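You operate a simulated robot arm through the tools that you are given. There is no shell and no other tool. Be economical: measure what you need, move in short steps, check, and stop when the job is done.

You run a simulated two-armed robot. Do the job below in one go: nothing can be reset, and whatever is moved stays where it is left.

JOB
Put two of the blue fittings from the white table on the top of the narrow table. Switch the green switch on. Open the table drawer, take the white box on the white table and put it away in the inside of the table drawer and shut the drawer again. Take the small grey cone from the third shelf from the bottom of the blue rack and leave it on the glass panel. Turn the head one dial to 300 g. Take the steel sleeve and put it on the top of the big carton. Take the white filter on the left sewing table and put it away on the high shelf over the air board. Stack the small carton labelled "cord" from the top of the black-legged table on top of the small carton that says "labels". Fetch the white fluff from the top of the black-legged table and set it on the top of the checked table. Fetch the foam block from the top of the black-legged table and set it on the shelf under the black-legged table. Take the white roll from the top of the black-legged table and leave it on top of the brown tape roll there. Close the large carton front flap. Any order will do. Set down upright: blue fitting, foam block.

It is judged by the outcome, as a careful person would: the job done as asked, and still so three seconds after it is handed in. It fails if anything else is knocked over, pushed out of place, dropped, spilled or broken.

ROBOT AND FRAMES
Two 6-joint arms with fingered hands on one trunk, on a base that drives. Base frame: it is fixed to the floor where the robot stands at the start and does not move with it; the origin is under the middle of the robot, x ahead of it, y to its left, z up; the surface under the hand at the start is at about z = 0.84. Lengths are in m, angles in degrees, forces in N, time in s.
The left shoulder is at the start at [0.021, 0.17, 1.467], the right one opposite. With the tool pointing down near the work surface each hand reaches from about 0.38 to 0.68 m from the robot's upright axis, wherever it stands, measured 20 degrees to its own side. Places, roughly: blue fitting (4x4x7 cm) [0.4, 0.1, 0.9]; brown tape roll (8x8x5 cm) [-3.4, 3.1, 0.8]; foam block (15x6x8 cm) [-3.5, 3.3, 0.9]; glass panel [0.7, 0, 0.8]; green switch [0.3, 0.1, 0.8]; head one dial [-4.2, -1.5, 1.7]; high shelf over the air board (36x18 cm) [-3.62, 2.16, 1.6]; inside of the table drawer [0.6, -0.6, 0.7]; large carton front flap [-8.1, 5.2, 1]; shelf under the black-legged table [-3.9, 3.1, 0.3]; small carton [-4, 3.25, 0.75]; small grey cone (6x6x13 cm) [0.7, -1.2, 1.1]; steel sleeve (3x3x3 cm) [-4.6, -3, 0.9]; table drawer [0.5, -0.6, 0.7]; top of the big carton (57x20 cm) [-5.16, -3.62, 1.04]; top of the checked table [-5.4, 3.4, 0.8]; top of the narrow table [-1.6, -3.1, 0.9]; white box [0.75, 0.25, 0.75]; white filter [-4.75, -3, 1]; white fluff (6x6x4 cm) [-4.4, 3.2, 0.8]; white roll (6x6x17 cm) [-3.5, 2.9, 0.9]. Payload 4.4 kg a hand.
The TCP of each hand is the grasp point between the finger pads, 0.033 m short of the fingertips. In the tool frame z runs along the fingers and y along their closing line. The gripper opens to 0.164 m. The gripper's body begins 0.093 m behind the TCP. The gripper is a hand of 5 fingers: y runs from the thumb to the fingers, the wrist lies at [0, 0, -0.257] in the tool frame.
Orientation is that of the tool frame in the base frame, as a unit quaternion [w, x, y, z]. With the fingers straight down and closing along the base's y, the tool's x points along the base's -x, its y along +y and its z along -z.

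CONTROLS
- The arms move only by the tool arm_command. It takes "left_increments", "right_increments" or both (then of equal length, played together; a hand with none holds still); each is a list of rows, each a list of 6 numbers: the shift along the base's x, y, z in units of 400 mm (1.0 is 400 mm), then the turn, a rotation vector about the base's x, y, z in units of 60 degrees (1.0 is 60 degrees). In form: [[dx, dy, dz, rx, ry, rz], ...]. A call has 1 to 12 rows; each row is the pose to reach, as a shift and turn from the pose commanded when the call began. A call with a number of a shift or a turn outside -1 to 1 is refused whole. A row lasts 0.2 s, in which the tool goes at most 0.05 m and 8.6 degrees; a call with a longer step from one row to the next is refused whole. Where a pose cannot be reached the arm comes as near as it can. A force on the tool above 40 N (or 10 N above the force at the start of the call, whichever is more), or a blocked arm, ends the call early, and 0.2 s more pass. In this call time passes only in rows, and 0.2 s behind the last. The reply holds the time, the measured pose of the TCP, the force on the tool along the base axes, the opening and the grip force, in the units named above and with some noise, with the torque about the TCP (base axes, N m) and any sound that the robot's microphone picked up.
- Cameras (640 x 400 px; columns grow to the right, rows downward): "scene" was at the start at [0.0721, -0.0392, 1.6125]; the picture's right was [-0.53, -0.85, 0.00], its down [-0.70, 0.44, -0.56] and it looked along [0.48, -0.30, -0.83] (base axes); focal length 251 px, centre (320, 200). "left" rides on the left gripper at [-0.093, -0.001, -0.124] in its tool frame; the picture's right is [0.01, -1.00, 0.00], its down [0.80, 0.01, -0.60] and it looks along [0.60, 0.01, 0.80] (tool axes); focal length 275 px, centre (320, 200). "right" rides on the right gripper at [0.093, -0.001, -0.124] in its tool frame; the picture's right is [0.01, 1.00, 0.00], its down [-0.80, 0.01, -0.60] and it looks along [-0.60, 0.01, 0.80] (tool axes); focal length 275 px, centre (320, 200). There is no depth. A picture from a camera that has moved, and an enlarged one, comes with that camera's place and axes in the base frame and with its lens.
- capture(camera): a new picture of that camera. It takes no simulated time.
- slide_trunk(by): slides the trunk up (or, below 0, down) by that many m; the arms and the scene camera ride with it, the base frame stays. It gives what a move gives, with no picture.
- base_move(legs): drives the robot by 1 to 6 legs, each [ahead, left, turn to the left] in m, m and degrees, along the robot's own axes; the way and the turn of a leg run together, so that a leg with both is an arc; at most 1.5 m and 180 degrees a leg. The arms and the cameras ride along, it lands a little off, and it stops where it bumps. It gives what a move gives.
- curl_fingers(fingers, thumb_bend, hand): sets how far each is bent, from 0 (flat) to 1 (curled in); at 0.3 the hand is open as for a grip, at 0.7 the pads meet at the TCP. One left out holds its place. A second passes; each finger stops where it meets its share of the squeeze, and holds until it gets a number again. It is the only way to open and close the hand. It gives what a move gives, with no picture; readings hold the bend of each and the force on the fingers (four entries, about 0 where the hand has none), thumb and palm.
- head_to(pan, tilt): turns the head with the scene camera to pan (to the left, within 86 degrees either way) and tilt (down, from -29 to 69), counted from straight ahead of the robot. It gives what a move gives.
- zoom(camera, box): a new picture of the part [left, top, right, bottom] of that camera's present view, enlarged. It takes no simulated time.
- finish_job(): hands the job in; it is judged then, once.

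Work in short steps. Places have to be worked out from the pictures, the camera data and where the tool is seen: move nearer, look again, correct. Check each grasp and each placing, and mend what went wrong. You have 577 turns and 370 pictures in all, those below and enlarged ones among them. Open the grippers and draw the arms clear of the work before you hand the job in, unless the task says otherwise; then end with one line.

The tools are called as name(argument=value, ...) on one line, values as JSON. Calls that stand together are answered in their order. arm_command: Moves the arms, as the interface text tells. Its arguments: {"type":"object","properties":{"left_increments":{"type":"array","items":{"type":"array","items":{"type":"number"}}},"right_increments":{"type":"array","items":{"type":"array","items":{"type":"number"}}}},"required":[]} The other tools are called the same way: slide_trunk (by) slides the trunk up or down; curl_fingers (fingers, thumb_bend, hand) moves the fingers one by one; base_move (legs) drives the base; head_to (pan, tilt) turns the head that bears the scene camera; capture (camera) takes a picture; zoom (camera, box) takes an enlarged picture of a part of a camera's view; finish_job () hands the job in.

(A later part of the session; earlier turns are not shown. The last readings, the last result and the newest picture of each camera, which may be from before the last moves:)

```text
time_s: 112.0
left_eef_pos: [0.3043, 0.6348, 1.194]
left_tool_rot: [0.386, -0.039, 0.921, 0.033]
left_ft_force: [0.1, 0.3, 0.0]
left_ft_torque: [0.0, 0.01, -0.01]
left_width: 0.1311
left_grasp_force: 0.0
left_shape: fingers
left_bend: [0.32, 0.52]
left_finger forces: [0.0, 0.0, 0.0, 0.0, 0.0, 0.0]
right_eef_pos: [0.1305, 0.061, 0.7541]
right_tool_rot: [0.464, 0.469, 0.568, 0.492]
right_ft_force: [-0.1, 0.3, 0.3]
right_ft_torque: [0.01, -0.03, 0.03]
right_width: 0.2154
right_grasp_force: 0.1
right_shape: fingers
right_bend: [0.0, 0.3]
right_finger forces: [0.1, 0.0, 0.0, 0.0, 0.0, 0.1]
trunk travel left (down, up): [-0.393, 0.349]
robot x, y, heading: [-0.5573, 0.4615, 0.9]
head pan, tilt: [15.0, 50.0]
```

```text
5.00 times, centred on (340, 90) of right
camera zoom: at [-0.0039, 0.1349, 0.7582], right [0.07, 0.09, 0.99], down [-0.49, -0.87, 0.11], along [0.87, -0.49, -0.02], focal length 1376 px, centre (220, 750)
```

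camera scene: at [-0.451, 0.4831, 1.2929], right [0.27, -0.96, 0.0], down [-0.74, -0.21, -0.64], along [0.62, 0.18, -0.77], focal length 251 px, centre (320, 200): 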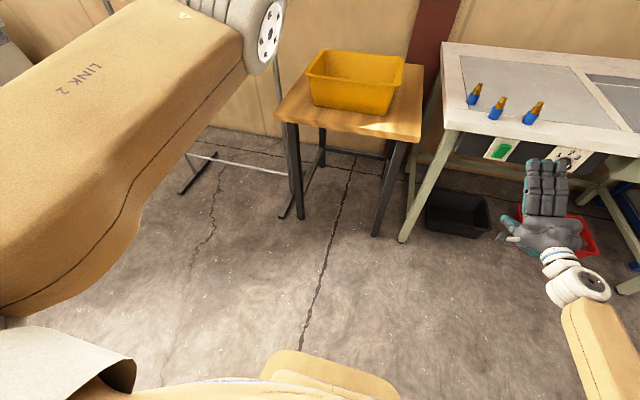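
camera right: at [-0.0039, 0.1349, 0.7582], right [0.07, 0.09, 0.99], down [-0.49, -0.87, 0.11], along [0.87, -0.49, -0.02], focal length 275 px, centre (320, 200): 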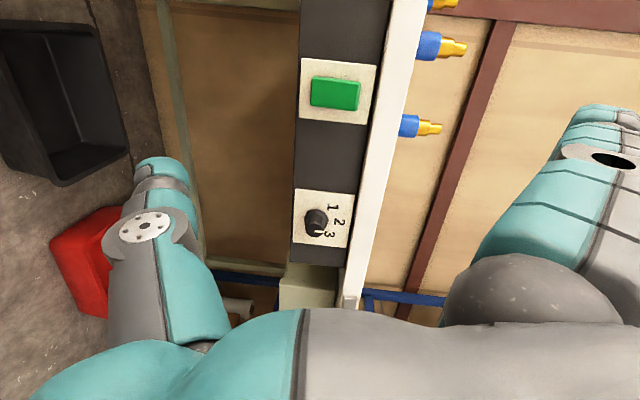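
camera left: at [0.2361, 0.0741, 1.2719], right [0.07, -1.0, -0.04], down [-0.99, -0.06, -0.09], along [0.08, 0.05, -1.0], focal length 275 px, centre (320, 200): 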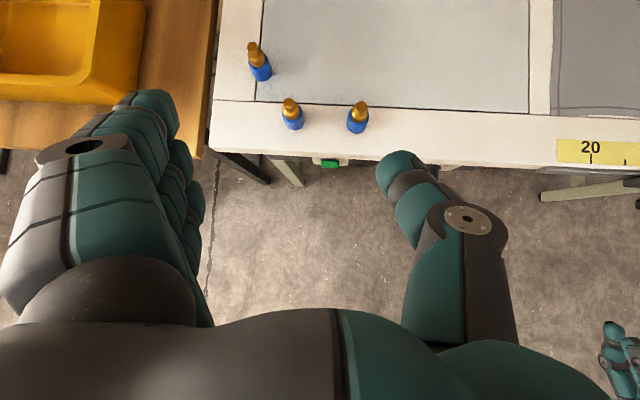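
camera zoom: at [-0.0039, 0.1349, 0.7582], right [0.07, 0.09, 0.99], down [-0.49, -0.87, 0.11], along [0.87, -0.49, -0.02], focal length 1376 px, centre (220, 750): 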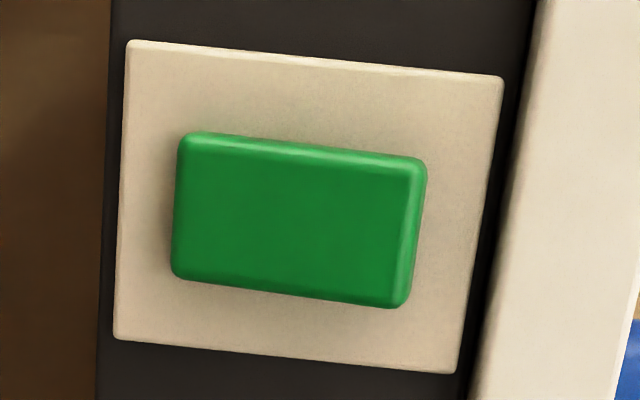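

It is a rocker: bottom in, top out (z 0.727–0.784). I set the fingers to 0.3 so the fingertip row sits ~9 cm above the TCP, and align it with the top part.

curl_fingers(hand="right", fingers=0.3, thumb_bend=0.3)

slide_trunk(by=-0.065)

base_move(legs=[[0.11, 0.013, 0]])

capture(camera="right")

head_to(pan=-20, tilt=40)

capture(camera="scene")

```text
time_s: 113.0
left_eef_pos: [0.3059, 0.6342, 1.1944]
left_tool_rot: [0.386, -0.04, 0.921, 0.032]
left_ft_force: [0.0, 0.1, -0.8]
left_ft_torque: [-0.01, -0.01, 0.03]
left_width: 0.1308
left_grasp_force: 0.0
left_shape: fingers
left_bend: [0.32, 0.52]
left_finger forces: [0.1, 0.1, 0.1, 0.1, 0.0, 0.0]
right_eef_pos: [0.1295, 0.0603, 0.7546]
right_tool_rot: [0.464, 0.469, 0.568, 0.492]
right_ft_force: [-0.2, -0.3, 0.6]
right_ft_torque: [-0.04, 0.0, -0.03]
right_width: 0.1792
right_grasp_force: 0.2
right_shape: fingers
right_bend: [0.3, 0.3]
right_finger forces: [0.1, 0.0, 0.0, 0.0, 0.0, 0.1]
trunk travel left (down, up): [-0.393, 0.349]
robot x, y, heading: [-0.5581, 0.4603, 0.6]
head pan, tilt: [15.0, 50.0]
```

```text
time_s: 114.0
left_eef_pos: [0.3056, 0.6334, 1.1304]
left_tool_rot: [0.387, -0.039, 0.921, 0.032]
left_ft_force: [-0.5, -0.1, -0.1]
left_ft_torque: [0.0, 0.0, 0.01]
left_width: 0.1304
left_grasp_force: 0.0
left_shape: fingers
left_bend: [0.32, 0.52]
left_finger forces: [0.1, 0.0, 0.0, 0.1, 0.0, 0.1]
right_eef_pos: [0.1294, 0.0603, 0.6919]
right_tool_rot: [0.464, 0.468, 0.567, 0.493]
right_ft_force: [1.1, -0.2, -0.8]
right_ft_torque: [-0.01, 0.03, 0.05]
right_width: 0.1793
right_grasp_force: 0.1
right_shape: fingers
right_bend: [0.3, 0.3]
right_finger forces: [0.0, 0.0, 0.1, 0.0, 0.1, 0.1]
trunk travel left (down, up): [-0.328, 0.414]
robot x, y, heading: [-0.5565, 0.4607, 0.8]
head pan, tilt: [15.0, 50.0]
```

```text
time_s: 115.2
left_eef_pos: [0.4168, 0.6485, 1.1283]
left_tool_rot: [0.385, -0.04, 0.922, 0.032]
left_ft_force: [0.7, 0.8, -0.5]
left_ft_torque: [0.0, 0.02, -0.03]
left_width: 0.1307
left_grasp_force: 0.1
left_shape: fingers
left_bend: [0.32, 0.52]
left_finger forces: [0.1, 0.0, 0.0, 0.0, 0.0, 0.1]
right_eef_pos: [0.2405, 0.075, 0.689]
right_tool_rot: [0.463, 0.47, 0.568, 0.492]
right_ft_force: [0.1, 0.3, 0.2]
right_ft_torque: [-0.03, -0.05, -0.01]
right_width: 0.1795
right_grasp_force: 0.1
right_shape: fingers
right_bend: [0.3, 0.3]
right_finger forces: [0.0, 0.0, 0.0, 0.0, 0.0, 0.0]
trunk travel left (down, up): [-0.328, 0.414]
robot x, y, heading: [-0.4475, 0.4783, 0.8]
head pan, tilt: [15.0, 50.0]
```

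```text
302 pictures are left
camera right: at [0.1069, 0.1494, 0.6926], right [0.08, 0.09, 0.99], down [-0.49, -0.87, 0.11], along [0.87, -0.49, -0.02], focal length 275 px, centre (320, 200)
```

right: 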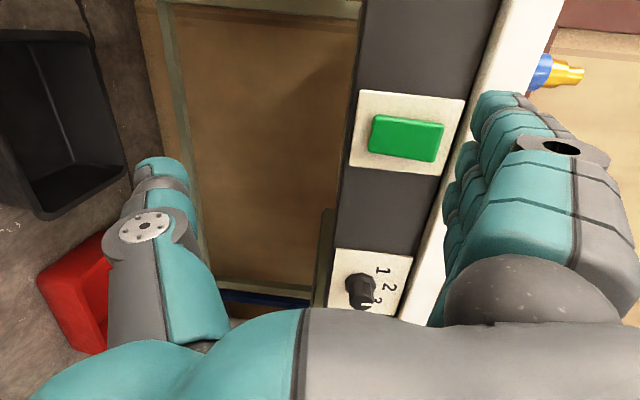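

```text
time_s: 116.2
left_eef_pos: [0.4153, 0.6477, 1.1296]
left_tool_rot: [0.386, -0.039, 0.921, 0.032]
left_ft_force: [0.0, -0.2, 0.3]
left_ft_torque: [0.01, -0.03, -0.01]
left_width: 0.1307
left_grasp_force: 0.0
left_shape: fingers
left_bend: [0.32, 0.52]
left_finger forces: [0.0, 0.1, 0.0, 0.1, 0.0, 0.0]
right_eef_pos: [0.2405, 0.0751, 0.6898]
right_tool_rot: [0.464, 0.469, 0.568, 0.492]
right_ft_force: [1.2, 1.5, -0.2]
right_ft_torque: [0.0, 0.0, 0.04]
right_width: 0.1794
right_grasp_force: 0.0
right_shape: fingers
right_bend: [0.3, 0.3]
right_finger forces: [0.1, 0.0, 0.0, 0.0, 0.1, 0.1]
trunk travel left (down, up): [-0.328, 0.414]
robot x, y, heading: [-0.4494, 0.4791, 1.1]
head pan, tilt: [-20.0, 40.0]
```

```text
301 pictures are left
camera scene: at [-0.3204, 0.4491, 1.2414], right [-0.33, -0.94, 0.0], down [-0.61, 0.21, -0.77], along [0.72, -0.25, -0.64], focal length 251 px, centre (320, 200)
```

scene: 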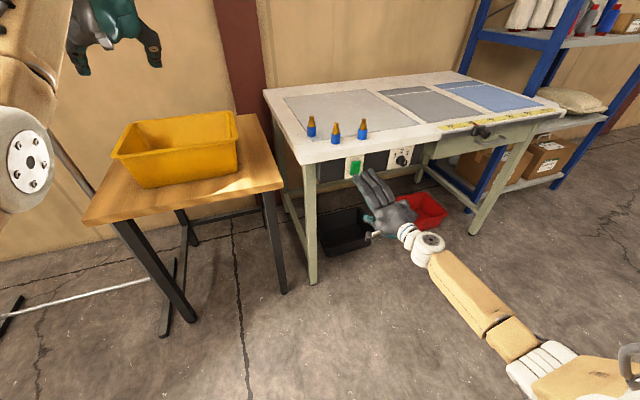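

Fingertip row centre is about 0.79; I lower 1.7 cm and approach in small steps.

slide_trunk(by=-0.017)

base_move(legs=[[0.045, 0, 0]])

capture(camera="right")

```text
time_s: 116.9
left_eef_pos: [0.4173, 0.6503, 1.1136]
left_tool_rot: [0.386, -0.039, 0.921, 0.032]
left_ft_force: [0.1, -0.4, 0.1]
left_ft_torque: [0.01, 0.04, -0.02]
left_width: 0.1306
left_grasp_force: 0.1
left_shape: fingers
left_bend: [0.32, 0.52]
left_finger forces: [0.0, 0.0, 0.0, 0.1, 0.0, 0.0]
right_eef_pos: [0.2397, 0.0753, 0.6742]
right_tool_rot: [0.464, 0.469, 0.568, 0.492]
right_ft_force: [0.4, 0.2, 0.3]
right_ft_torque: [0.0, -0.01, -0.01]
right_width: 0.1794
right_grasp_force: 0.1
right_shape: fingers
right_bend: [0.3, 0.3]
right_finger forces: [0.0, 0.0, 0.0, 0.0, 0.1, 0.1]
trunk travel left (down, up): [-0.311, 0.431]
robot x, y, heading: [-0.4487, 0.4784, 1.2]
head pan, tilt: [-20.0, 40.0]
```

```text
time_s: 117.8
left_eef_pos: [0.4621, 0.6488, 1.1117]
left_tool_rot: [0.385, -0.04, 0.922, 0.032]
left_ft_force: [0.3, 0.2, -0.9]
left_ft_torque: [-0.03, 0.01, -0.03]
left_width: 0.1306
left_grasp_force: 0.1
left_shape: fingers
left_bend: [0.32, 0.52]
left_finger forces: [0.1, 0.0, 0.2, 0.1, 0.0, 0.0]
right_eef_pos: [0.2866, 0.0752, 0.6717]
right_tool_rot: [0.463, 0.47, 0.568, 0.492]
right_ft_force: [-0.2, -0.3, -0.4]
right_ft_torque: [0.02, -0.03, 0.01]
right_width: 0.1793
right_grasp_force: 0.0
right_shape: fingers
right_bend: [0.3, 0.3]
right_finger forces: [0.0, 0.0, 0.0, 0.0, 0.1, 0.0]
trunk travel left (down, up): [-0.311, 0.431]
robot x, y, heading: [-0.4008, 0.4762, 0.8]
head pan, tilt: [-20.0, 40.0]
```

```text
300 pictures are left
camera right: at [0.1521, 0.1503, 0.6756], right [0.08, 0.09, 0.99], down [-0.49, -0.87, 0.11], along [0.87, -0.49, -0.02], focal length 275 px, centre (320, 200)
```

right: 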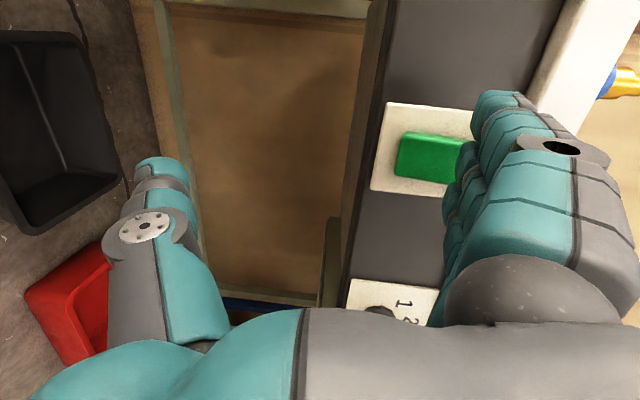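

The fingers overlap just the top part. I press in with small base steps.

base_move(legs=[[0.018, 0, 0]])

base_move(legs=[[0.012, 0, 0]])

```text
time_s: 118.5
left_eef_pos: [0.4796, 0.6503, 1.1083]
left_tool_rot: [0.384, -0.04, 0.922, 0.033]
left_ft_force: [0.5, 0.2, 0.5]
left_ft_torque: [-0.03, -0.03, 0.0]
left_width: 0.1305
left_grasp_force: 0.0
left_shape: fingers
left_bend: [0.32, 0.52]
left_finger forces: [0.0, 0.0, 0.0, 0.0, 0.0, 0.1]
right_eef_pos: [0.3043, 0.0761, 0.672]
right_tool_rot: [0.463, 0.47, 0.568, 0.492]
right_ft_force: [-1.6, -0.7, 0.8]
right_ft_torque: [0.02, -0.11, -0.04]
right_width: 0.1797
right_grasp_force: 0.4
right_shape: fingers
right_bend: [0.3, 0.3]
right_finger forces: [0.1, 0.1, 1.5, 0.0, 0.1, 0.0]
trunk travel left (down, up): [-0.311, 0.431]
robot x, y, heading: [-0.3842, 0.4776, 0.9]
head pan, tilt: [-20.0, 40.0]
heard: click
```

```text
time_s: 119.4
left_eef_pos: [0.4873, 0.6492, 1.1128]
left_tool_rot: [0.386, -0.039, 0.921, 0.033]
left_ft_force: [0.2, 0.0, 0.4]
left_ft_torque: [0.0, -0.01, 0.03]
left_width: 0.1307
left_grasp_force: 0.0
left_shape: fingers
left_bend: [0.32, 0.52]
left_finger forces: [0.1, 0.0, 0.0, 0.0, 0.1, 0.1]
right_eef_pos: [0.3078, 0.0747, 0.6692]
right_tool_rot: [0.461, 0.47, 0.57, 0.491]
right_ft_force: [-15.4, 0.8, 4.1]
right_ft_torque: [-0.04, -1.57, -0.04]
right_width: 0.1835
right_grasp_force: 8.1
right_shape: fingers
right_bend: [0.27, 0.3]
right_finger forces: [0.0, 0.1, 15.5, 0.0, 0.1, 0.0]
trunk travel left (down, up): [-0.311, 0.431]
robot x, y, heading: [-0.3766, 0.4794, 1.0]
head pan, tilt: [-20.0, 40.0]
stopped in leg 1: the force on the tool passed its limit at 51 N (the readings are from after the stop); the commanded pose is now the measured one
```

One click. I back away and listen/look.

base_move(legs=[[-0.12, 0, 0]])

capture(camera="right")

zoom(camera="right", box=[330, 70, 480, 180])

```text
time_s: 120.6
left_eef_pos: [0.3689, 0.649, 1.1128]
left_tool_rot: [0.387, -0.039, 0.921, 0.033]
left_ft_force: [-0.3, 0.4, -0.2]
left_ft_torque: [0.02, 0.02, 0.01]
left_width: 0.1307
left_grasp_force: 0.1
left_shape: fingers
left_bend: [0.32, 0.52]
left_finger forces: [0.1, 0.0, 0.0, 0.0, 0.1, 0.1]
right_eef_pos: [0.1897, 0.0741, 0.669]
right_tool_rot: [0.462, 0.469, 0.57, 0.491]
right_ft_force: [0.2, 0.3, 0.0]
right_ft_torque: [0.01, 0.01, -0.01]
right_width: 0.1793
right_grasp_force: 0.1
right_shape: fingers
right_bend: [0.3, 0.3]
right_finger forces: [0.1, 0.0, 0.0, 0.0, 0.0, 0.0]
trunk travel left (down, up): [-0.311, 0.431]
robot x, y, heading: [-0.4936, 0.4748, 0.7]
head pan, tilt: [-20.0, 40.0]
```

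```text
299 pictures are left
camera right: at [0.0558, 0.1485, 0.6733], right [0.08, 0.09, 0.99], down [-0.49, -0.87, 0.12], along [0.87, -0.49, -0.03], focal length 275 px, centre (320, 200)
```

right: 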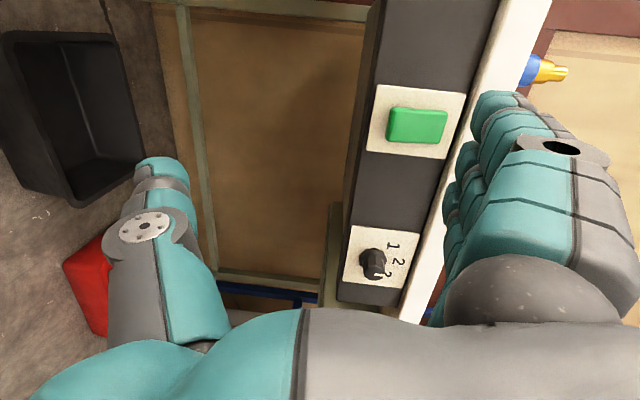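

```text
3.64 times, centred on (405, 125) of right
camera zoom: at [0.0558, 0.1485, 0.6733], right [0.08, 0.09, 0.99], down [-0.49, -0.87, 0.12], along [0.87, -0.49, -0.03], focal length 1001 px, centre (11, 473)
```

zoom: 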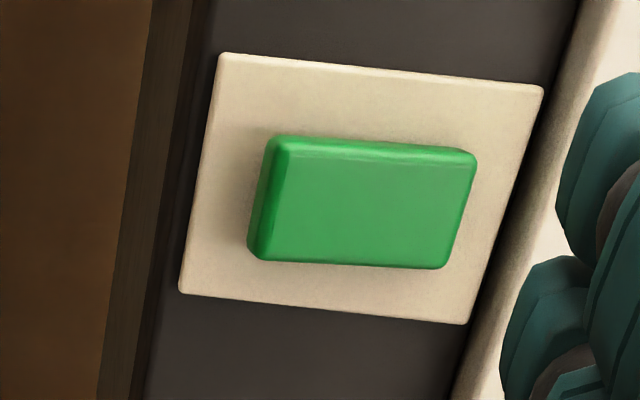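

Now the face tilts the other way and held after release. I return to the first viewpoint to compare against the earlier two pictures.

slide_trunk(by=0.4)

base_move(legs=[[0, -0.475, -0.7], [0.49, 0, 0]])

head_to(pan=15, tilt=50)

zoom(camera="scene", box=[260, 240, 420, 340])

```text
time_s: 124.4
left_eef_pos: [0.3698, 0.6476, 1.5118]
left_tool_rot: [0.386, -0.038, 0.921, 0.032]
left_ft_force: [0.4, -0.2, -0.2]
left_ft_torque: [0.0, 0.0, 0.0]
left_width: 0.1305
left_grasp_force: 0.0
left_shape: fingers
left_bend: [0.32, 0.52]
left_finger forces: [0.1, 0.0, 0.0, 0.0, 0.1, 0.0]
right_eef_pos: [0.1907, 0.0739, 1.0684]
right_tool_rot: [0.462, 0.47, 0.57, 0.491]
right_ft_force: [-0.1, 0.7, -0.6]
right_ft_torque: [0.01, 0.02, 0.04]
right_width: 0.1793
right_grasp_force: 0.1
right_shape: fingers
right_bend: [0.3, 0.3]
right_finger forces: [0.0, 0.0, 0.1, 0.1, 0.0, 0.0]
trunk travel left (down, up): [-0.711, 0.031]
robot x, y, heading: [-0.4948, 0.4804, 0.9]
head pan, tilt: [-20.0, 40.0]
```

```text
time_s: 129.8
left_eef_pos: [0.8647, 0.1644, 1.5114]
left_tool_rot: [0.386, -0.034, 0.921, 0.031]
left_ft_force: [0.0, 0.8, -0.5]
left_ft_torque: [0.0, -0.02, -0.01]
left_width: 0.1307
left_grasp_force: 0.0
left_shape: fingers
left_bend: [0.32, 0.52]
left_finger forces: [0.0, 0.1, 0.0, 0.0, 0.0, 0.0]
right_eef_pos: [0.6773, -0.4073, 1.0685]
right_tool_rot: [0.464, 0.473, 0.568, 0.488]
right_ft_force: [0.3, -0.1, -0.5]
right_ft_torque: [0.0, -0.03, -0.04]
right_width: 0.1795
right_grasp_force: 0.0
right_shape: fingers
right_bend: [0.3, 0.3]
right_finger forces: [0.0, 0.0, 0.0, 0.1, 0.0, 0.0]
trunk travel left (down, up): [-0.711, 0.031]
robot x, y, heading: [-0.0048, 0.0019, -0.3]
head pan, tilt: [-20.0, 40.0]
```

```text
time_s: 130.8
left_eef_pos: [0.8638, 0.1656, 1.5119]
left_tool_rot: [0.386, -0.033, 0.921, 0.03]
left_ft_force: [0.1, -1.3, 0.5]
left_ft_torque: [0.02, 0.0, 0.03]
left_width: 0.1306
left_grasp_force: 0.0
left_shape: fingers
left_bend: [0.32, 0.52]
left_finger forces: [0.0, 0.0, 0.0, 0.0, 0.0, 0.0]
right_eef_pos: [0.679, -0.4065, 1.0668]
right_tool_rot: [0.465, 0.473, 0.568, 0.488]
right_ft_force: [0.1, -0.1, -0.3]
right_ft_torque: [0.03, 0.02, -0.02]
right_width: 0.1792
right_grasp_force: 0.0
right_shape: fingers
right_bend: [0.3, 0.3]
right_finger forces: [0.0, 0.0, 0.1, 0.0, 0.0, 0.1]
trunk travel left (down, up): [-0.711, 0.031]
robot x, y, heading: [-0.0041, 0.0068, -0.0]
head pan, tilt: [15.0, 50.0]
```

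```text
4.00 times, centred on (340, 290) of scene
camera zoom: at [0.0837, 0.0239, 1.6117], right [0.26, -0.97, 0.0], down [-0.74, -0.2, -0.64], along [0.62, 0.17, -0.77], focal length 1006 px, centre (240, -160)
```

zoom: 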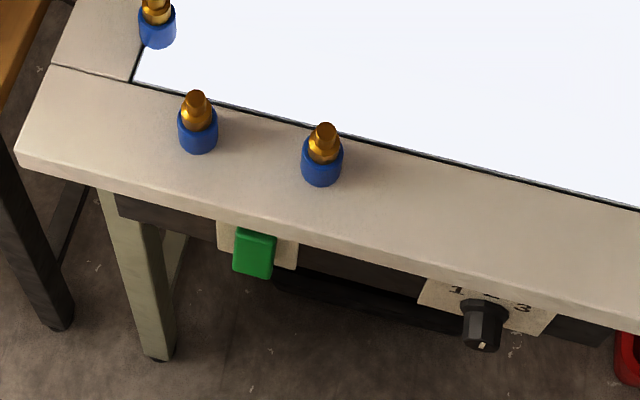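

The glass panel lit up — the switch is on. Next, the small grey cone: I look at the rack.

head_to(pan=-58, tilt=25)

capture(camera="scene")

```text
time_s: 132.2
left_eef_pos: [0.8636, 0.1648, 1.5106]
left_tool_rot: [0.386, -0.034, 0.921, 0.031]
left_ft_force: [-0.3, 0.4, 0.0]
left_ft_torque: [0.0, 0.01, -0.01]
left_width: 0.1306
left_grasp_force: 0.0
left_shape: fingers
left_bend: [0.32, 0.52]
left_finger forces: [0.0, 0.1, 0.0, 0.1, 0.0, 0.0]
right_eef_pos: [0.6773, -0.4065, 1.0685]
right_tool_rot: [0.465, 0.473, 0.568, 0.488]
right_ft_force: [-0.9, 0.6, 0.9]
right_ft_torque: [0.04, 0.01, 0.0]
right_width: 0.1792
right_grasp_force: 0.0
right_shape: fingers
right_bend: [0.3, 0.3]
right_finger forces: [0.1, 0.1, 0.0, 0.0, 0.0, 0.0]
trunk travel left (down, up): [-0.711, 0.031]
robot x, y, heading: [-0.0041, 0.0035, 0.3]
head pan, tilt: [-58.0, 25.0]
```

```text
296 pictures are left
camera scene: at [0.0582, -0.0741, 1.6492], right [-0.85, -0.53, 0.0], down [-0.23, 0.36, -0.91], along [0.48, -0.77, -0.42], focal length 251 px, centre (320, 200)
```

scene: 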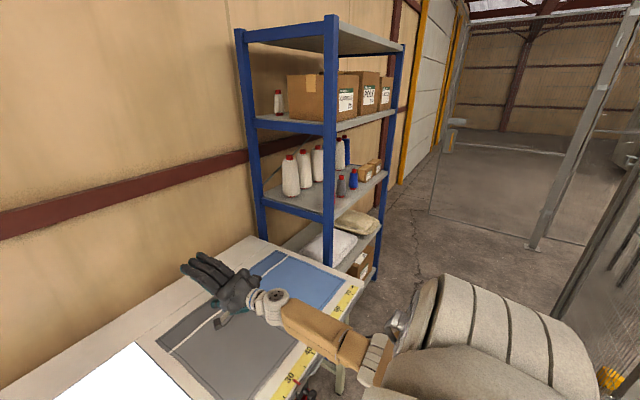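

Plan: use the left hand (camera above it) for the cone. I back up and strafe right in front of the rack.

base_move(legs=[[-0.33, 0, 0], [0, -0.7, 0]])

capture(camera="scene")

```text
time_s: 137.8
left_eef_pos: [0.5339, -0.5406, 1.5134]
left_tool_rot: [0.386, -0.031, 0.921, 0.03]
left_ft_force: [-0.3, 0.6, 0.2]
left_ft_torque: [0.01, -0.02, -0.01]
left_width: 0.1304
left_grasp_force: 0.2
left_shape: fingers
left_bend: [0.32, 0.52]
left_finger forces: [0.0, 0.0, 0.0, 0.0, 0.0, 0.1]
right_eef_pos: [0.3427, -1.1127, 1.0681]
right_tool_rot: [0.466, 0.475, 0.566, 0.486]
right_ft_force: [0.4, -0.3, -0.1]
right_ft_torque: [0.01, 0.0, 0.03]
right_width: 0.1793
right_grasp_force: 0.0
right_shape: fingers
right_bend: [0.3, 0.3]
right_finger forces: [0.0, 0.1, 0.0, 0.0, 0.0, 0.0]
trunk travel left (down, up): [-0.711, 0.031]
robot x, y, heading: [-0.3355, -0.6958, -0.2]
head pan, tilt: [-58.0, 25.0]
```

```text
295 pictures are left
camera scene: at [-0.2733, -0.7761, 1.6492], right [-0.85, -0.53, 0.0], down [-0.22, 0.36, -0.91], along [0.48, -0.77, -0.42], focal length 251 px, centre (320, 200)
```

scene: 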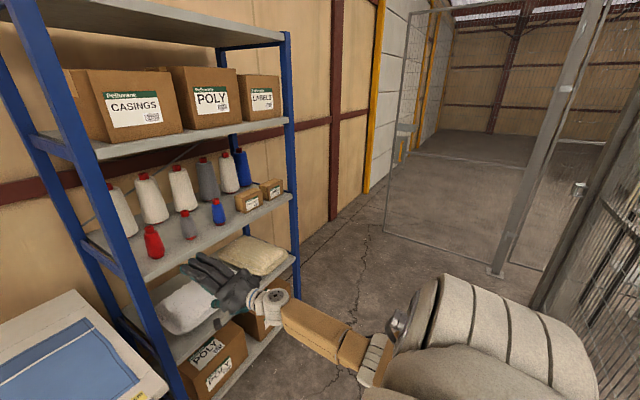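

Cone spacing is ~0.15 m, grey one at about [0.69, -1.245]. I strafe on to put the left hand in front of it.

base_move(legs=[[0, -0.72, 0]])

slide_trunk(by=-0.3)

arm_command(left_increments=[[0, 0, 0, 0, -0.14, 0], [0, 0, 0, 0, -0.28, 0], [-0.04, 0, 0, 0, -0.42, 0], [-0.08, 0, 0, 0, -0.56, 0], [-0.12, 0, 0, 0, -0.7, 0], [-0.12, 0, 0, 0, -0.72, 0]])

capture(camera="left")

head_to(pan=0, tilt=15)

capture(camera="scene")

```text
time_s: 141.8
left_eef_pos: [0.5297, -1.259, 1.513]
left_tool_rot: [0.388, -0.032, 0.921, 0.03]
left_ft_force: [-8.9, 2.1, 0.6]
left_ft_torque: [0.03, 0.22, -0.32]
left_width: 0.1283
left_grasp_force: 3.9
left_shape: fingers
left_bend: [0.32, 0.53]
left_finger forces: [0.1, 0.0, 0.1, 0.0, 8.4, 0.0]
right_eef_pos: [0.3396, -1.8296, 1.0694]
right_tool_rot: [0.466, 0.473, 0.566, 0.488]
right_ft_force: [0.5, 0.6, -0.1]
right_ft_torque: [-0.03, 0.0, 0.01]
right_width: 0.1793
right_grasp_force: 0.1
right_shape: fingers
right_bend: [0.3, 0.3]
right_finger forces: [0.1, 0.0, 0.1, 0.0, 0.0, 0.0]
trunk travel left (down, up): [-0.711, 0.031]
robot x, y, heading: [-0.3364, -1.417, -0.2]
head pan, tilt: [-58.0, 25.0]
```

```text
time_s: 142.8
left_eef_pos: [0.5305, -1.2606, 1.4776]
left_tool_rot: [0.408, -0.027, 0.912, 0.034]
left_ft_force: [-10.4, -3.2, 9.2]
left_ft_torque: [0.98, -0.52, 0.91]
left_width: 0.1336
left_grasp_force: 6.2
left_shape: fingers
left_bend: [0.31, 0.52]
left_finger forces: [12.7, 0.0, 0.1, 0.1, 0.0, 0.0]
right_eef_pos: [0.3418, -1.8293, 1.0097]
right_tool_rot: [0.466, 0.474, 0.566, 0.488]
right_ft_force: [0.6, -0.6, 0.9]
right_ft_torque: [-0.06, 0.04, 0.01]
right_width: 0.1796
right_grasp_force: 0.1
right_shape: fingers
right_bend: [0.3, 0.3]
right_finger forces: [0.0, 0.0, 0.0, 0.0, 0.0, 0.0]
trunk travel left (down, up): [-0.651, 0.09]
robot x, y, heading: [-0.3378, -1.4148, -0.0]
head pan, tilt: [-58.0, 25.0]
stopped: the force on the tool passed its limit at 47 N (the readings are from after the stop); the commanded pose is now the measured one
```

```text
time_s: 143.1
left_eef_pos: [0.5329, -1.2593, 1.4771]
left_tool_rot: [0.426, -0.024, 0.904, 0.037]
left_ft_force: [-14.0, -2.5, 10.8]
left_ft_torque: [1.21, -0.18, -0.42]
left_width: 0.1335
left_grasp_force: 11.7
left_shape: fingers
left_bend: [0.31, 0.52]
left_finger forces: [11.2, 0.0, 0.0, 0.0, 12.3, 0.0]
right_eef_pos: [0.3418, -1.83, 1.0094]
right_tool_rot: [0.466, 0.475, 0.565, 0.488]
right_ft_force: [1.2, 1.5, 0.6]
right_ft_torque: [0.01, 0.01, -0.04]
right_width: 0.1793
right_grasp_force: 0.0
right_shape: fingers
right_bend: [0.3, 0.3]
right_finger forces: [0.0, 0.0, 0.1, 0.0, 0.0, 0.0]
trunk travel left (down, up): [-0.651, 0.09]
robot x, y, heading: [-0.3353, -1.4165, -0.3]
head pan, tilt: [-58.0, 25.0]
stopped in row 1 (left hand): the force on the tool passed its limit at 54 N (the readings are from after the stop); the commanded pose is now the measured one
```

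```text
294 pictures are left
camera left: at [0.4979, -1.2705, 1.6259], right [0.07, -1.0, -0.06], down [-0.97, -0.05, -0.24], along [0.23, 0.07, -0.97], focal length 275 px, centre (320, 200)
```

left: 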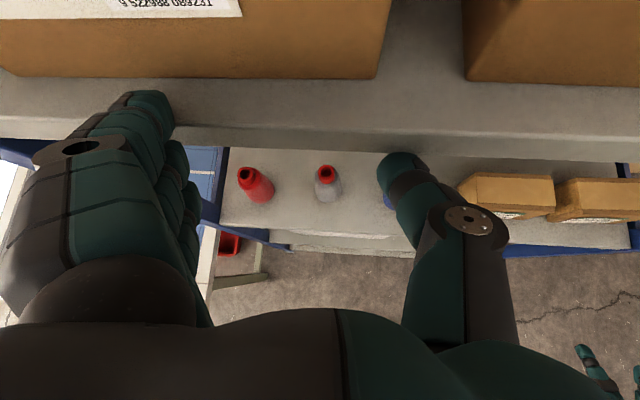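

```text
time_s: 144.4
left_eef_pos: [0.5341, -1.2584, 1.4768]
left_tool_rot: [0.426, -0.025, 0.903, 0.038]
left_ft_force: [-0.4, 0.9, 23.0]
left_ft_torque: [2.52, -0.64, -1.2]
left_width: 0.1332
left_grasp_force: 15.9
left_shape: fingers
left_bend: [0.31, 0.52]
left_finger forces: [23.7, 0.0, 0.1, 0.1, 8.4, 0.1]
right_eef_pos: [0.3402, -1.8318, 1.0098]
right_tool_rot: [0.466, 0.474, 0.565, 0.488]
right_ft_force: [0.5, 0.3, -0.3]
right_ft_torque: [0.0, -0.01, -0.01]
right_width: 0.1792
right_grasp_force: 0.2
right_shape: fingers
right_bend: [0.3, 0.3]
right_finger forces: [0.0, 0.0, 0.0, 0.0, 0.0, 0.0]
trunk travel left (down, up): [-0.651, 0.09]
robot x, y, heading: [-0.331, -1.4167, -0.1]
head pan, tilt: [0.0, 15.0]
```

```text
293 pictures are left
camera scene: at [-0.2335, -1.4189, 1.6062], right [0.0, -1.0, 0.0], down [-0.26, 0.0, -0.97], along [0.97, 0.0, -0.26], focal length 251 px, centre (320, 200)
```

scene: 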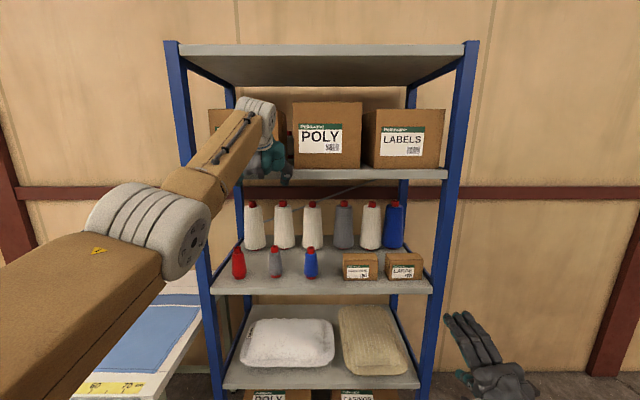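

The left hand was touching the upper shelf's edge. I raise trunk slightly and back out at once.

slide_trunk(by=0.04)

base_move(legs=[[-0.25, 0, 0]])

capture(camera="scene")

```text
time_s: 145.0
left_eef_pos: [0.5326, -1.2578, 1.4807]
left_tool_rot: [0.4, -0.025, 0.915, 0.037]
left_ft_force: [-1.0, -1.0, -1.8]
left_ft_torque: [0.06, 0.07, -0.06]
left_width: 0.1327
left_grasp_force: 0.7
left_shape: fingers
left_bend: [0.32, 0.52]
left_finger forces: [0.0, 0.0, 0.0, 0.0, 1.5, 0.0]
right_eef_pos: [0.3416, -1.8292, 1.0431]
right_tool_rot: [0.466, 0.474, 0.566, 0.488]
right_ft_force: [-0.4, -0.3, -1.1]
right_ft_torque: [0.0, 0.03, 0.03]
right_width: 0.1792
right_grasp_force: 0.1
right_shape: fingers
right_bend: [0.3, 0.3]
right_finger forces: [0.0, 0.1, 0.0, 0.0, 0.0, 0.1]
trunk travel left (down, up): [-0.686, 0.056]
robot x, y, heading: [-0.3363, -1.4167, -0.3]
head pan, tilt: [0.0, 15.0]
stopped: the force on the tool passed its limit at 48 N (the readings are from after the stop); the commanded pose is now the measured one
```

```text
time_s: 146.2
left_eef_pos: [0.4576, -1.2576, 1.4823]
left_tool_rot: [0.401, -0.026, 0.915, 0.038]
left_ft_force: [-2.3, -0.8, 0.2]
left_ft_torque: [0.03, 0.02, 0.0]
left_width: 0.132
left_grasp_force: 0.1
left_shape: fingers
left_bend: [0.32, 0.52]
left_finger forces: [0.1, 0.0, 0.0, 0.0, 0.0, 0.0]
right_eef_pos: [0.267, -1.8326, 1.0437]
right_tool_rot: [0.467, 0.474, 0.565, 0.488]
right_ft_force: [-1.4, -1.3, 0.2]
right_ft_torque: [0.0, 0.07, -0.02]
right_width: 0.1793
right_grasp_force: 0.0
right_shape: fingers
right_bend: [0.3, 0.3]
right_finger forces: [0.0, 0.0, 0.0, 0.0, 0.0, 0.0]
trunk travel left (down, up): [-0.686, 0.056]
robot x, y, heading: [-0.4042, -1.4168, -0.3]
head pan, tilt: [0.0, 15.0]
stopped in leg 1: the robot was blocked; the commanded pose is now the measured one
```

```text
292 pictures are left
camera scene: at [-0.3073, -1.4183, 1.641], right [0.0, -1.0, 0.0], down [-0.25, 0.0, -0.97], along [0.97, 0.0, -0.25], focal length 251 px, centre (320, 200)
```

scene: 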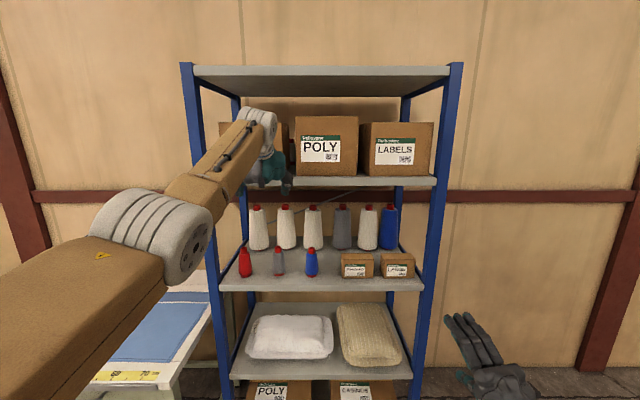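

Boxes look undisturbed; a fence behind limits backing. The hand is now clear in front; I lower the trunk 0.36 m, then level the hand.

slide_trunk(by=-0.36)

arm_command(left_increments=[[-0.05, 0, 0, 0, -0.14, 0], [-0.1, 0, 0, 0, -0.28, 0], [-0.15, 0, 0, 0, -0.42, 0], [-0.2, 0, 0, 0, -0.56, 0], [-0.25, 0, 0, 0, -0.68, 0]])

capture(camera="left")

capture(camera="scene")

```text
time_s: 149.7
left_eef_pos: [0.4641, -1.2581, 1.1183]
left_tool_rot: [0.398, -0.025, 0.916, 0.038]
left_ft_force: [-0.3, 0.3, -0.9]
left_ft_torque: [0.01, 0.0, 0.01]
left_width: 0.1322
left_grasp_force: 0.0
left_shape: fingers
left_bend: [0.32, 0.52]
left_finger forces: [0.0, 0.0, 0.1, 0.0, 0.0, 0.0]
right_eef_pos: [0.2717, -1.8315, 0.6821]
right_tool_rot: [0.466, 0.475, 0.566, 0.486]
right_ft_force: [-0.2, 0.1, 0.9]
right_ft_torque: [-0.04, -0.02, 0.0]
right_width: 0.1791
right_grasp_force: 0.0
right_shape: fingers
right_bend: [0.3, 0.3]
right_finger forces: [0.1, 0.0, 0.0, 0.0, 0.1, 0.0]
trunk travel left (down, up): [-0.326, 0.416]
robot x, y, heading: [-0.4036, -1.4171, -0.2]
head pan, tilt: [0.0, 15.0]
```

```text
time_s: 150.9
left_eef_pos: [0.3633, -1.2573, 1.118]
left_tool_rot: [0.693, -0.038, 0.72, 0.026]
left_ft_force: [0.5, -0.2, 0.2]
left_ft_torque: [-0.01, 0.04, 0.05]
left_width: 0.1322
left_grasp_force: 0.1
left_shape: fingers
left_bend: [0.32, 0.52]
left_finger forces: [0.0, 0.0, 0.0, 0.0, 0.1, 0.0]
right_eef_pos: [0.2707, -1.8312, 0.6816]
right_tool_rot: [0.465, 0.476, 0.567, 0.486]
right_ft_force: [0.1, 0.3, -0.7]
right_ft_torque: [-0.01, 0.0, 0.01]
right_width: 0.1794
right_grasp_force: 0.1
right_shape: fingers
right_bend: [0.3, 0.3]
right_finger forces: [0.0, 0.1, 0.0, 0.0, 0.1, 0.0]
trunk travel left (down, up): [-0.326, 0.416]
robot x, y, heading: [-0.4037, -1.4155, -0.5]
head pan, tilt: [0.0, 15.0]
```

```text
291 pictures are left
camera left: at [0.2425, -1.2689, 1.2149], right [0.09, -1.0, 0.0], down [-0.63, -0.06, -0.78], along [0.77, 0.07, -0.63], focal length 275 px, centre (320, 200)
```

left: 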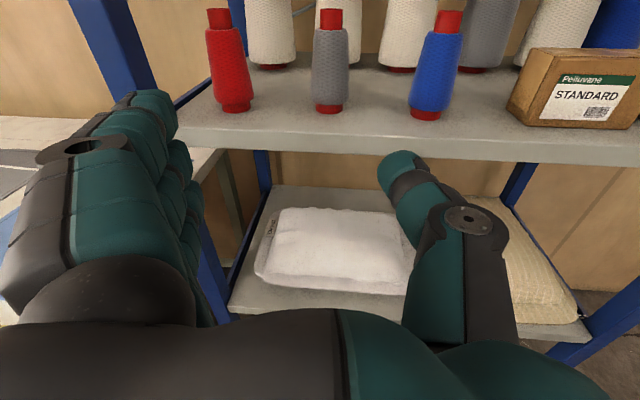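

```text
290 pictures are left
camera scene: at [-0.2644, -1.418, 1.279], right [0.0, -1.0, 0.0], down [-0.26, 0.0, -0.97], along [0.97, 0.0, -0.26], focal length 251 px, centre (320, 200)
```

scene: 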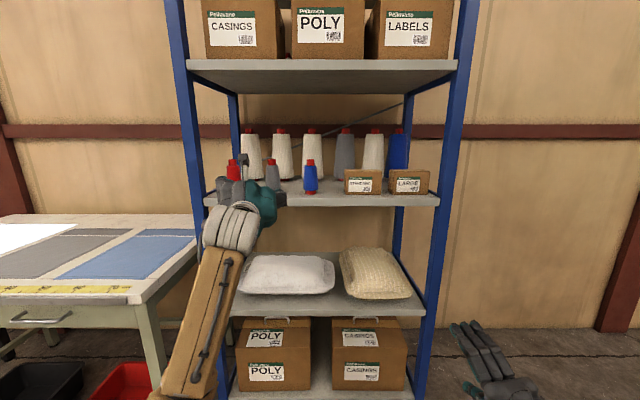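

Grey cone at ≈[0.62, -1.249], shelf at 1.07. I narrow the left hand to pass between the neighbours and pull the right hand back from the rack post.

curl_fingers(hand="left", fingers=0.5, thumb_bend=0.5)

arm_command(right_increments=[[-0.08, -0.05, 0, 0, 0, 0], [-0.16, -0.1, 0, 0, 0, 0], [-0.24, -0.15, 0, 0, 0, 0], [-0.3, -0.2, 0, 0, 0, 0]], left_increments=[[0, 0.005, 0.03, 0, 0, 0], [0, 0.01, 0.03, 0, 0, 0], [0, 0.015, 0.03, 0, 0, 0], [0, 0.015, 0.03, 0, 0, 0]])

base_move(legs=[[0.13, 0, 0]])

capture(camera="left")

capture(camera="scene")

```text
time_s: 151.9
left_eef_pos: [0.3639, -1.2574, 1.1169]
left_tool_rot: [0.692, -0.037, 0.721, 0.026]
left_ft_force: [0.5, -0.3, -0.5]
left_ft_torque: [0.02, 0.01, -0.02]
left_width: 0.0994
left_grasp_force: 0.1
left_shape: fingers
left_bend: [0.5, 0.5]
left_finger forces: [0.0, 0.0, 0.0, 0.1, 0.1, 0.1]
right_eef_pos: [0.2715, -1.8312, 0.6825]
right_tool_rot: [0.466, 0.475, 0.567, 0.486]
right_ft_force: [-0.9, 0.0, -0.2]
right_ft_torque: [0.0, -0.02, -0.01]
right_width: 0.1793
right_grasp_force: 0.0
right_shape: fingers
right_bend: [0.3, 0.3]
right_finger forces: [0.1, 0.0, 0.0, 0.0, 0.0, 0.0]
trunk travel left (down, up): [-0.326, 0.416]
robot x, y, heading: [-0.4024, -1.4181, -0.3]
head pan, tilt: [0.0, 15.0]
```

```text
time_s: 152.9
left_eef_pos: [0.3632, -1.2515, 1.1286]
left_tool_rot: [0.693, -0.037, 0.72, 0.027]
left_ft_force: [-0.2, -0.4, -0.6]
left_ft_torque: [0.0, -0.02, -0.02]
left_width: 0.0994
left_grasp_force: 0.0
left_shape: fingers
left_bend: [0.5, 0.5]
left_finger forces: [0.0, 0.0, 0.0, 0.0, 0.0, 0.1]
right_eef_pos: [0.1707, -1.8988, 0.6791]
right_tool_rot: [0.458, 0.477, 0.574, 0.483]
right_ft_force: [0.3, -0.3, 0.0]
right_ft_torque: [-0.03, -0.01, -0.04]
right_width: 0.1796
right_grasp_force: 0.1
right_shape: fingers
right_bend: [0.3, 0.3]
right_finger forces: [0.0, 0.0, 0.1, 0.0, 0.0, 0.0]
right hand out of reach, approached as far as the arm can: row 4
trunk travel left (down, up): [-0.326, 0.416]
robot x, y, heading: [-0.4034, -1.4149, -0.1]
head pan, tilt: [0.0, 15.0]
```

```text
time_s: 154.2
left_eef_pos: [0.494, -1.2527, 1.1284]
left_tool_rot: [0.692, -0.037, 0.72, 0.026]
left_ft_force: [0.0, 0.1, -0.8]
left_ft_torque: [-0.02, -0.05, 0.04]
left_width: 0.0995
left_grasp_force: 0.0
left_shape: fingers
left_bend: [0.5, 0.5]
left_finger forces: [0.0, 0.0, 0.0, 0.0, 0.0, 0.0]
right_eef_pos: [0.3012, -1.8998, 0.6786]
right_tool_rot: [0.457, 0.478, 0.573, 0.484]
right_ft_force: [0.4, 0.5, -0.1]
right_ft_torque: [0.01, -0.02, 0.02]
right_width: 0.1795
right_grasp_force: 0.0
right_shape: fingers
right_bend: [0.3, 0.3]
right_finger forces: [0.1, 0.0, 0.0, 0.0, 0.0, 0.1]
trunk travel left (down, up): [-0.326, 0.416]
robot x, y, heading: [-0.2759, -1.414, -0.5]
head pan, tilt: [0.0, 15.0]
```

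```text
289 pictures are left
camera left: at [0.3732, -1.263, 1.226], right [0.09, -1.0, 0.0], down [-0.63, -0.06, -0.77], along [0.77, 0.07, -0.63], focal length 275 px, centre (320, 200)
```

left: 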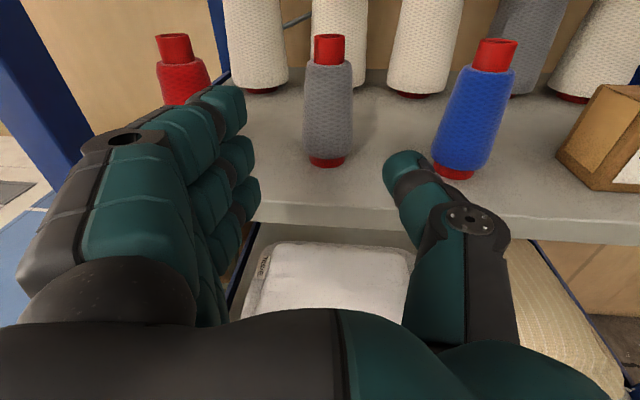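

```text
288 pictures are left
camera scene: at [-0.1349, -1.4183, 1.2788], right [0.0, -1.0, 0.0], down [-0.26, 0.0, -0.97], along [0.97, 0.0, -0.26], focal length 251 px, centre (320, 200)
```

scene: 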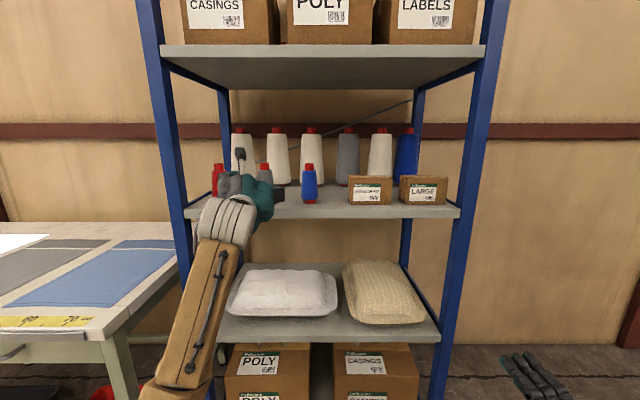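

I close slightly more (0.55/0.53) for clearance and move forward around the cone.

curl_fingers(hand="left", fingers=0.54, thumb_bend=0.52)

base_move(legs=[[0.08, 0, 0.2]])

capture(camera="left")

```text
time_s: 155.2
left_eef_pos: [0.492, -1.2509, 1.1302]
left_tool_rot: [0.692, -0.038, 0.721, 0.027]
left_ft_force: [0.0, 0.3, 0.9]
left_ft_torque: [-0.01, -0.02, 0.0]
left_width: 0.089
left_grasp_force: 0.0
left_shape: fingers
left_bend: [0.54, 0.52]
left_finger forces: [0.1, 0.1, 0.0, 0.1, 0.0, 0.0]
right_eef_pos: [0.3014, -1.8985, 0.68]
right_tool_rot: [0.458, 0.477, 0.573, 0.484]
right_ft_force: [0.1, -0.9, -0.7]
right_ft_torque: [-0.02, 0.01, 0.0]
right_width: 0.1794
right_grasp_force: 0.0
right_shape: fingers
right_bend: [0.3, 0.3]
right_finger forces: [0.1, 0.1, 0.0, 0.1, 0.1, 0.1]
trunk travel left (down, up): [-0.326, 0.416]
robot x, y, heading: [-0.2773, -1.4194, -0.1]
head pan, tilt: [0.0, 15.0]
```

```text
time_s: 156.2
left_eef_pos: [0.5721, -1.2497, 1.1289]
left_tool_rot: [0.691, -0.038, 0.721, 0.028]
left_ft_force: [0.7, 0.5, -1.4]
left_ft_torque: [0.03, -0.03, 0.01]
left_width: 0.0891
left_grasp_force: 0.1
left_shape: fingers
left_bend: [0.54, 0.52]
left_finger forces: [0.2, 0.1, 0.0, 0.0, 0.0, 0.0]
right_eef_pos: [0.3829, -1.899, 0.679]
right_tool_rot: [0.458, 0.477, 0.574, 0.484]
right_ft_force: [0.0, 0.3, 0.0]
right_ft_torque: [0.04, -0.06, -0.01]
right_width: 0.1794
right_grasp_force: 0.1
right_shape: fingers
right_bend: [0.3, 0.3]
right_finger forces: [0.1, 0.1, 0.0, 0.0, 0.1, 0.1]
trunk travel left (down, up): [-0.326, 0.416]
robot x, y, heading: [-0.1996, -1.4163, 0.2]
head pan, tilt: [0.0, 15.0]
```

```text
287 pictures are left
camera left: at [0.453, -1.261, 1.2257], right [0.09, -1.0, 0.0], down [-0.63, -0.06, -0.77], along [0.77, 0.07, -0.63], focal length 275 px, centre (320, 200)
```

left: 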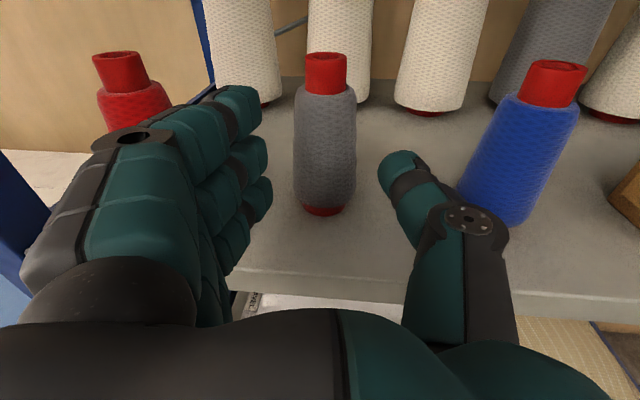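

Clearances look adequate; I go the last 4.5 cm and look again.

base_move(legs=[[0.045, 0.003, 0]])

capture(camera="left")

```text
time_s: 157.1
left_eef_pos: [0.6174, -1.2474, 1.1291]
left_tool_rot: [0.691, -0.038, 0.721, 0.028]
left_ft_force: [-0.4, 0.1, 0.1]
left_ft_torque: [0.0, -0.03, 0.0]
left_width: 0.0892
left_grasp_force: 0.0
left_shape: fingers
left_bend: [0.54, 0.52]
left_finger forces: [0.0, 0.0, 0.1, 0.0, 0.0, 0.0]
right_eef_pos: [0.4274, -1.8947, 0.679]
right_tool_rot: [0.457, 0.476, 0.574, 0.485]
right_ft_force: [0.3, 0.0, -0.6]
right_ft_torque: [0.03, 0.0, -0.04]
right_width: 0.1797
right_grasp_force: 0.0
right_shape: fingers
right_bend: [0.3, 0.3]
right_finger forces: [0.0, 0.1, 0.1, 0.0, 0.0, 0.0]
trunk travel left (down, up): [-0.326, 0.416]
robot x, y, heading: [-0.1513, -1.4157, -0.1]
head pan, tilt: [0.0, 15.0]
```

```text
286 pictures are left
camera left: at [0.4983, -1.2577, 1.2257], right [0.09, -1.0, 0.0], down [-0.63, -0.06, -0.77], along [0.77, 0.07, -0.63], focal length 275 px, centre (320, 200)
```

left: 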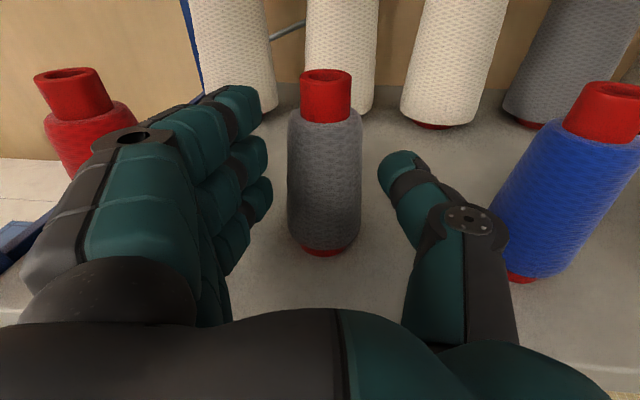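

The cone stands between the pads. I close.

curl_fingers(hand="left", fingers=0.72, thumb_bend=0.72)

slide_trunk(by=0.05)

capture(camera="left")

```text
time_s: 158.1
left_eef_pos: [0.6176, -1.2455, 1.1304]
left_tool_rot: [0.692, -0.038, 0.72, 0.028]
left_ft_force: [0.0, 2.5, 4.0]
left_ft_torque: [0.17, -0.14, 0.08]
left_width: 0.0584
left_grasp_force: 28.7
left_shape: fingers
left_bend: [0.68, 0.62]
left_finger forces: [0.0, 10.9, 9.4, 7.9, 29.4, 0.0]
right_eef_pos: [0.4267, -1.894, 0.6796]
right_tool_rot: [0.457, 0.476, 0.574, 0.484]
right_ft_force: [0.4, -0.4, 0.0]
right_ft_torque: [-0.01, 0.01, 0.0]
right_width: 0.1795
right_grasp_force: 0.1
right_shape: fingers
right_bend: [0.3, 0.3]
right_finger forces: [0.0, 0.0, 0.0, 0.1, 0.0, 0.1]
trunk travel left (down, up): [-0.326, 0.416]
robot x, y, heading: [-0.1503, -1.4123, 0.2]
head pan, tilt: [0.0, 15.0]
```

```text
time_s: 159.0
left_eef_pos: [0.6155, -1.2467, 1.1767]
left_tool_rot: [0.691, -0.038, 0.721, 0.028]
left_ft_force: [0.3, 0.0, -1.7]
left_ft_torque: [0.02, 0.03, 0.0]
left_width: 0.0583
left_grasp_force: 28.5
left_shape: fingers
left_bend: [0.68, 0.62]
left_finger forces: [0.0, 11.0, 8.8, 6.9, 29.9, 0.0]
right_eef_pos: [0.4263, -1.8942, 0.7287]
right_tool_rot: [0.457, 0.476, 0.575, 0.484]
right_ft_force: [-0.5, 0.7, -0.1]
right_ft_torque: [-0.01, 0.0, 0.01]
right_width: 0.1794
right_grasp_force: 0.0
right_shape: fingers
right_bend: [0.3, 0.3]
right_finger forces: [0.1, 0.0, 0.0, 0.1, 0.0, 0.1]
trunk travel left (down, up): [-0.376, 0.366]
robot x, y, heading: [-0.1527, -1.4139, 0.2]
head pan, tilt: [0.0, 15.0]
```

```text
285 pictures are left
camera left: at [0.4985, -1.2579, 1.2751], right [0.09, -1.0, 0.0], down [-0.63, -0.06, -0.77], along [0.77, 0.07, -0.63], focal length 275 px, centre (320, 200)
```

left: 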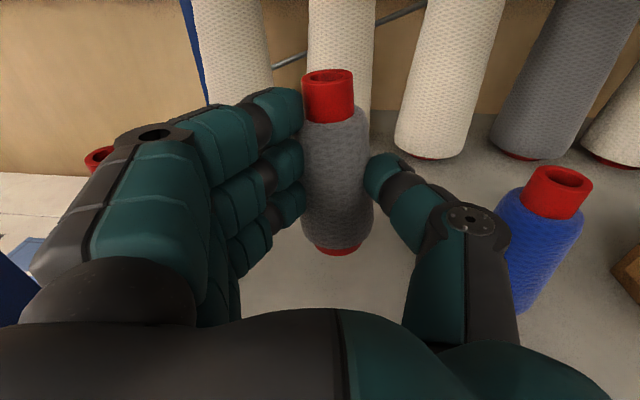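

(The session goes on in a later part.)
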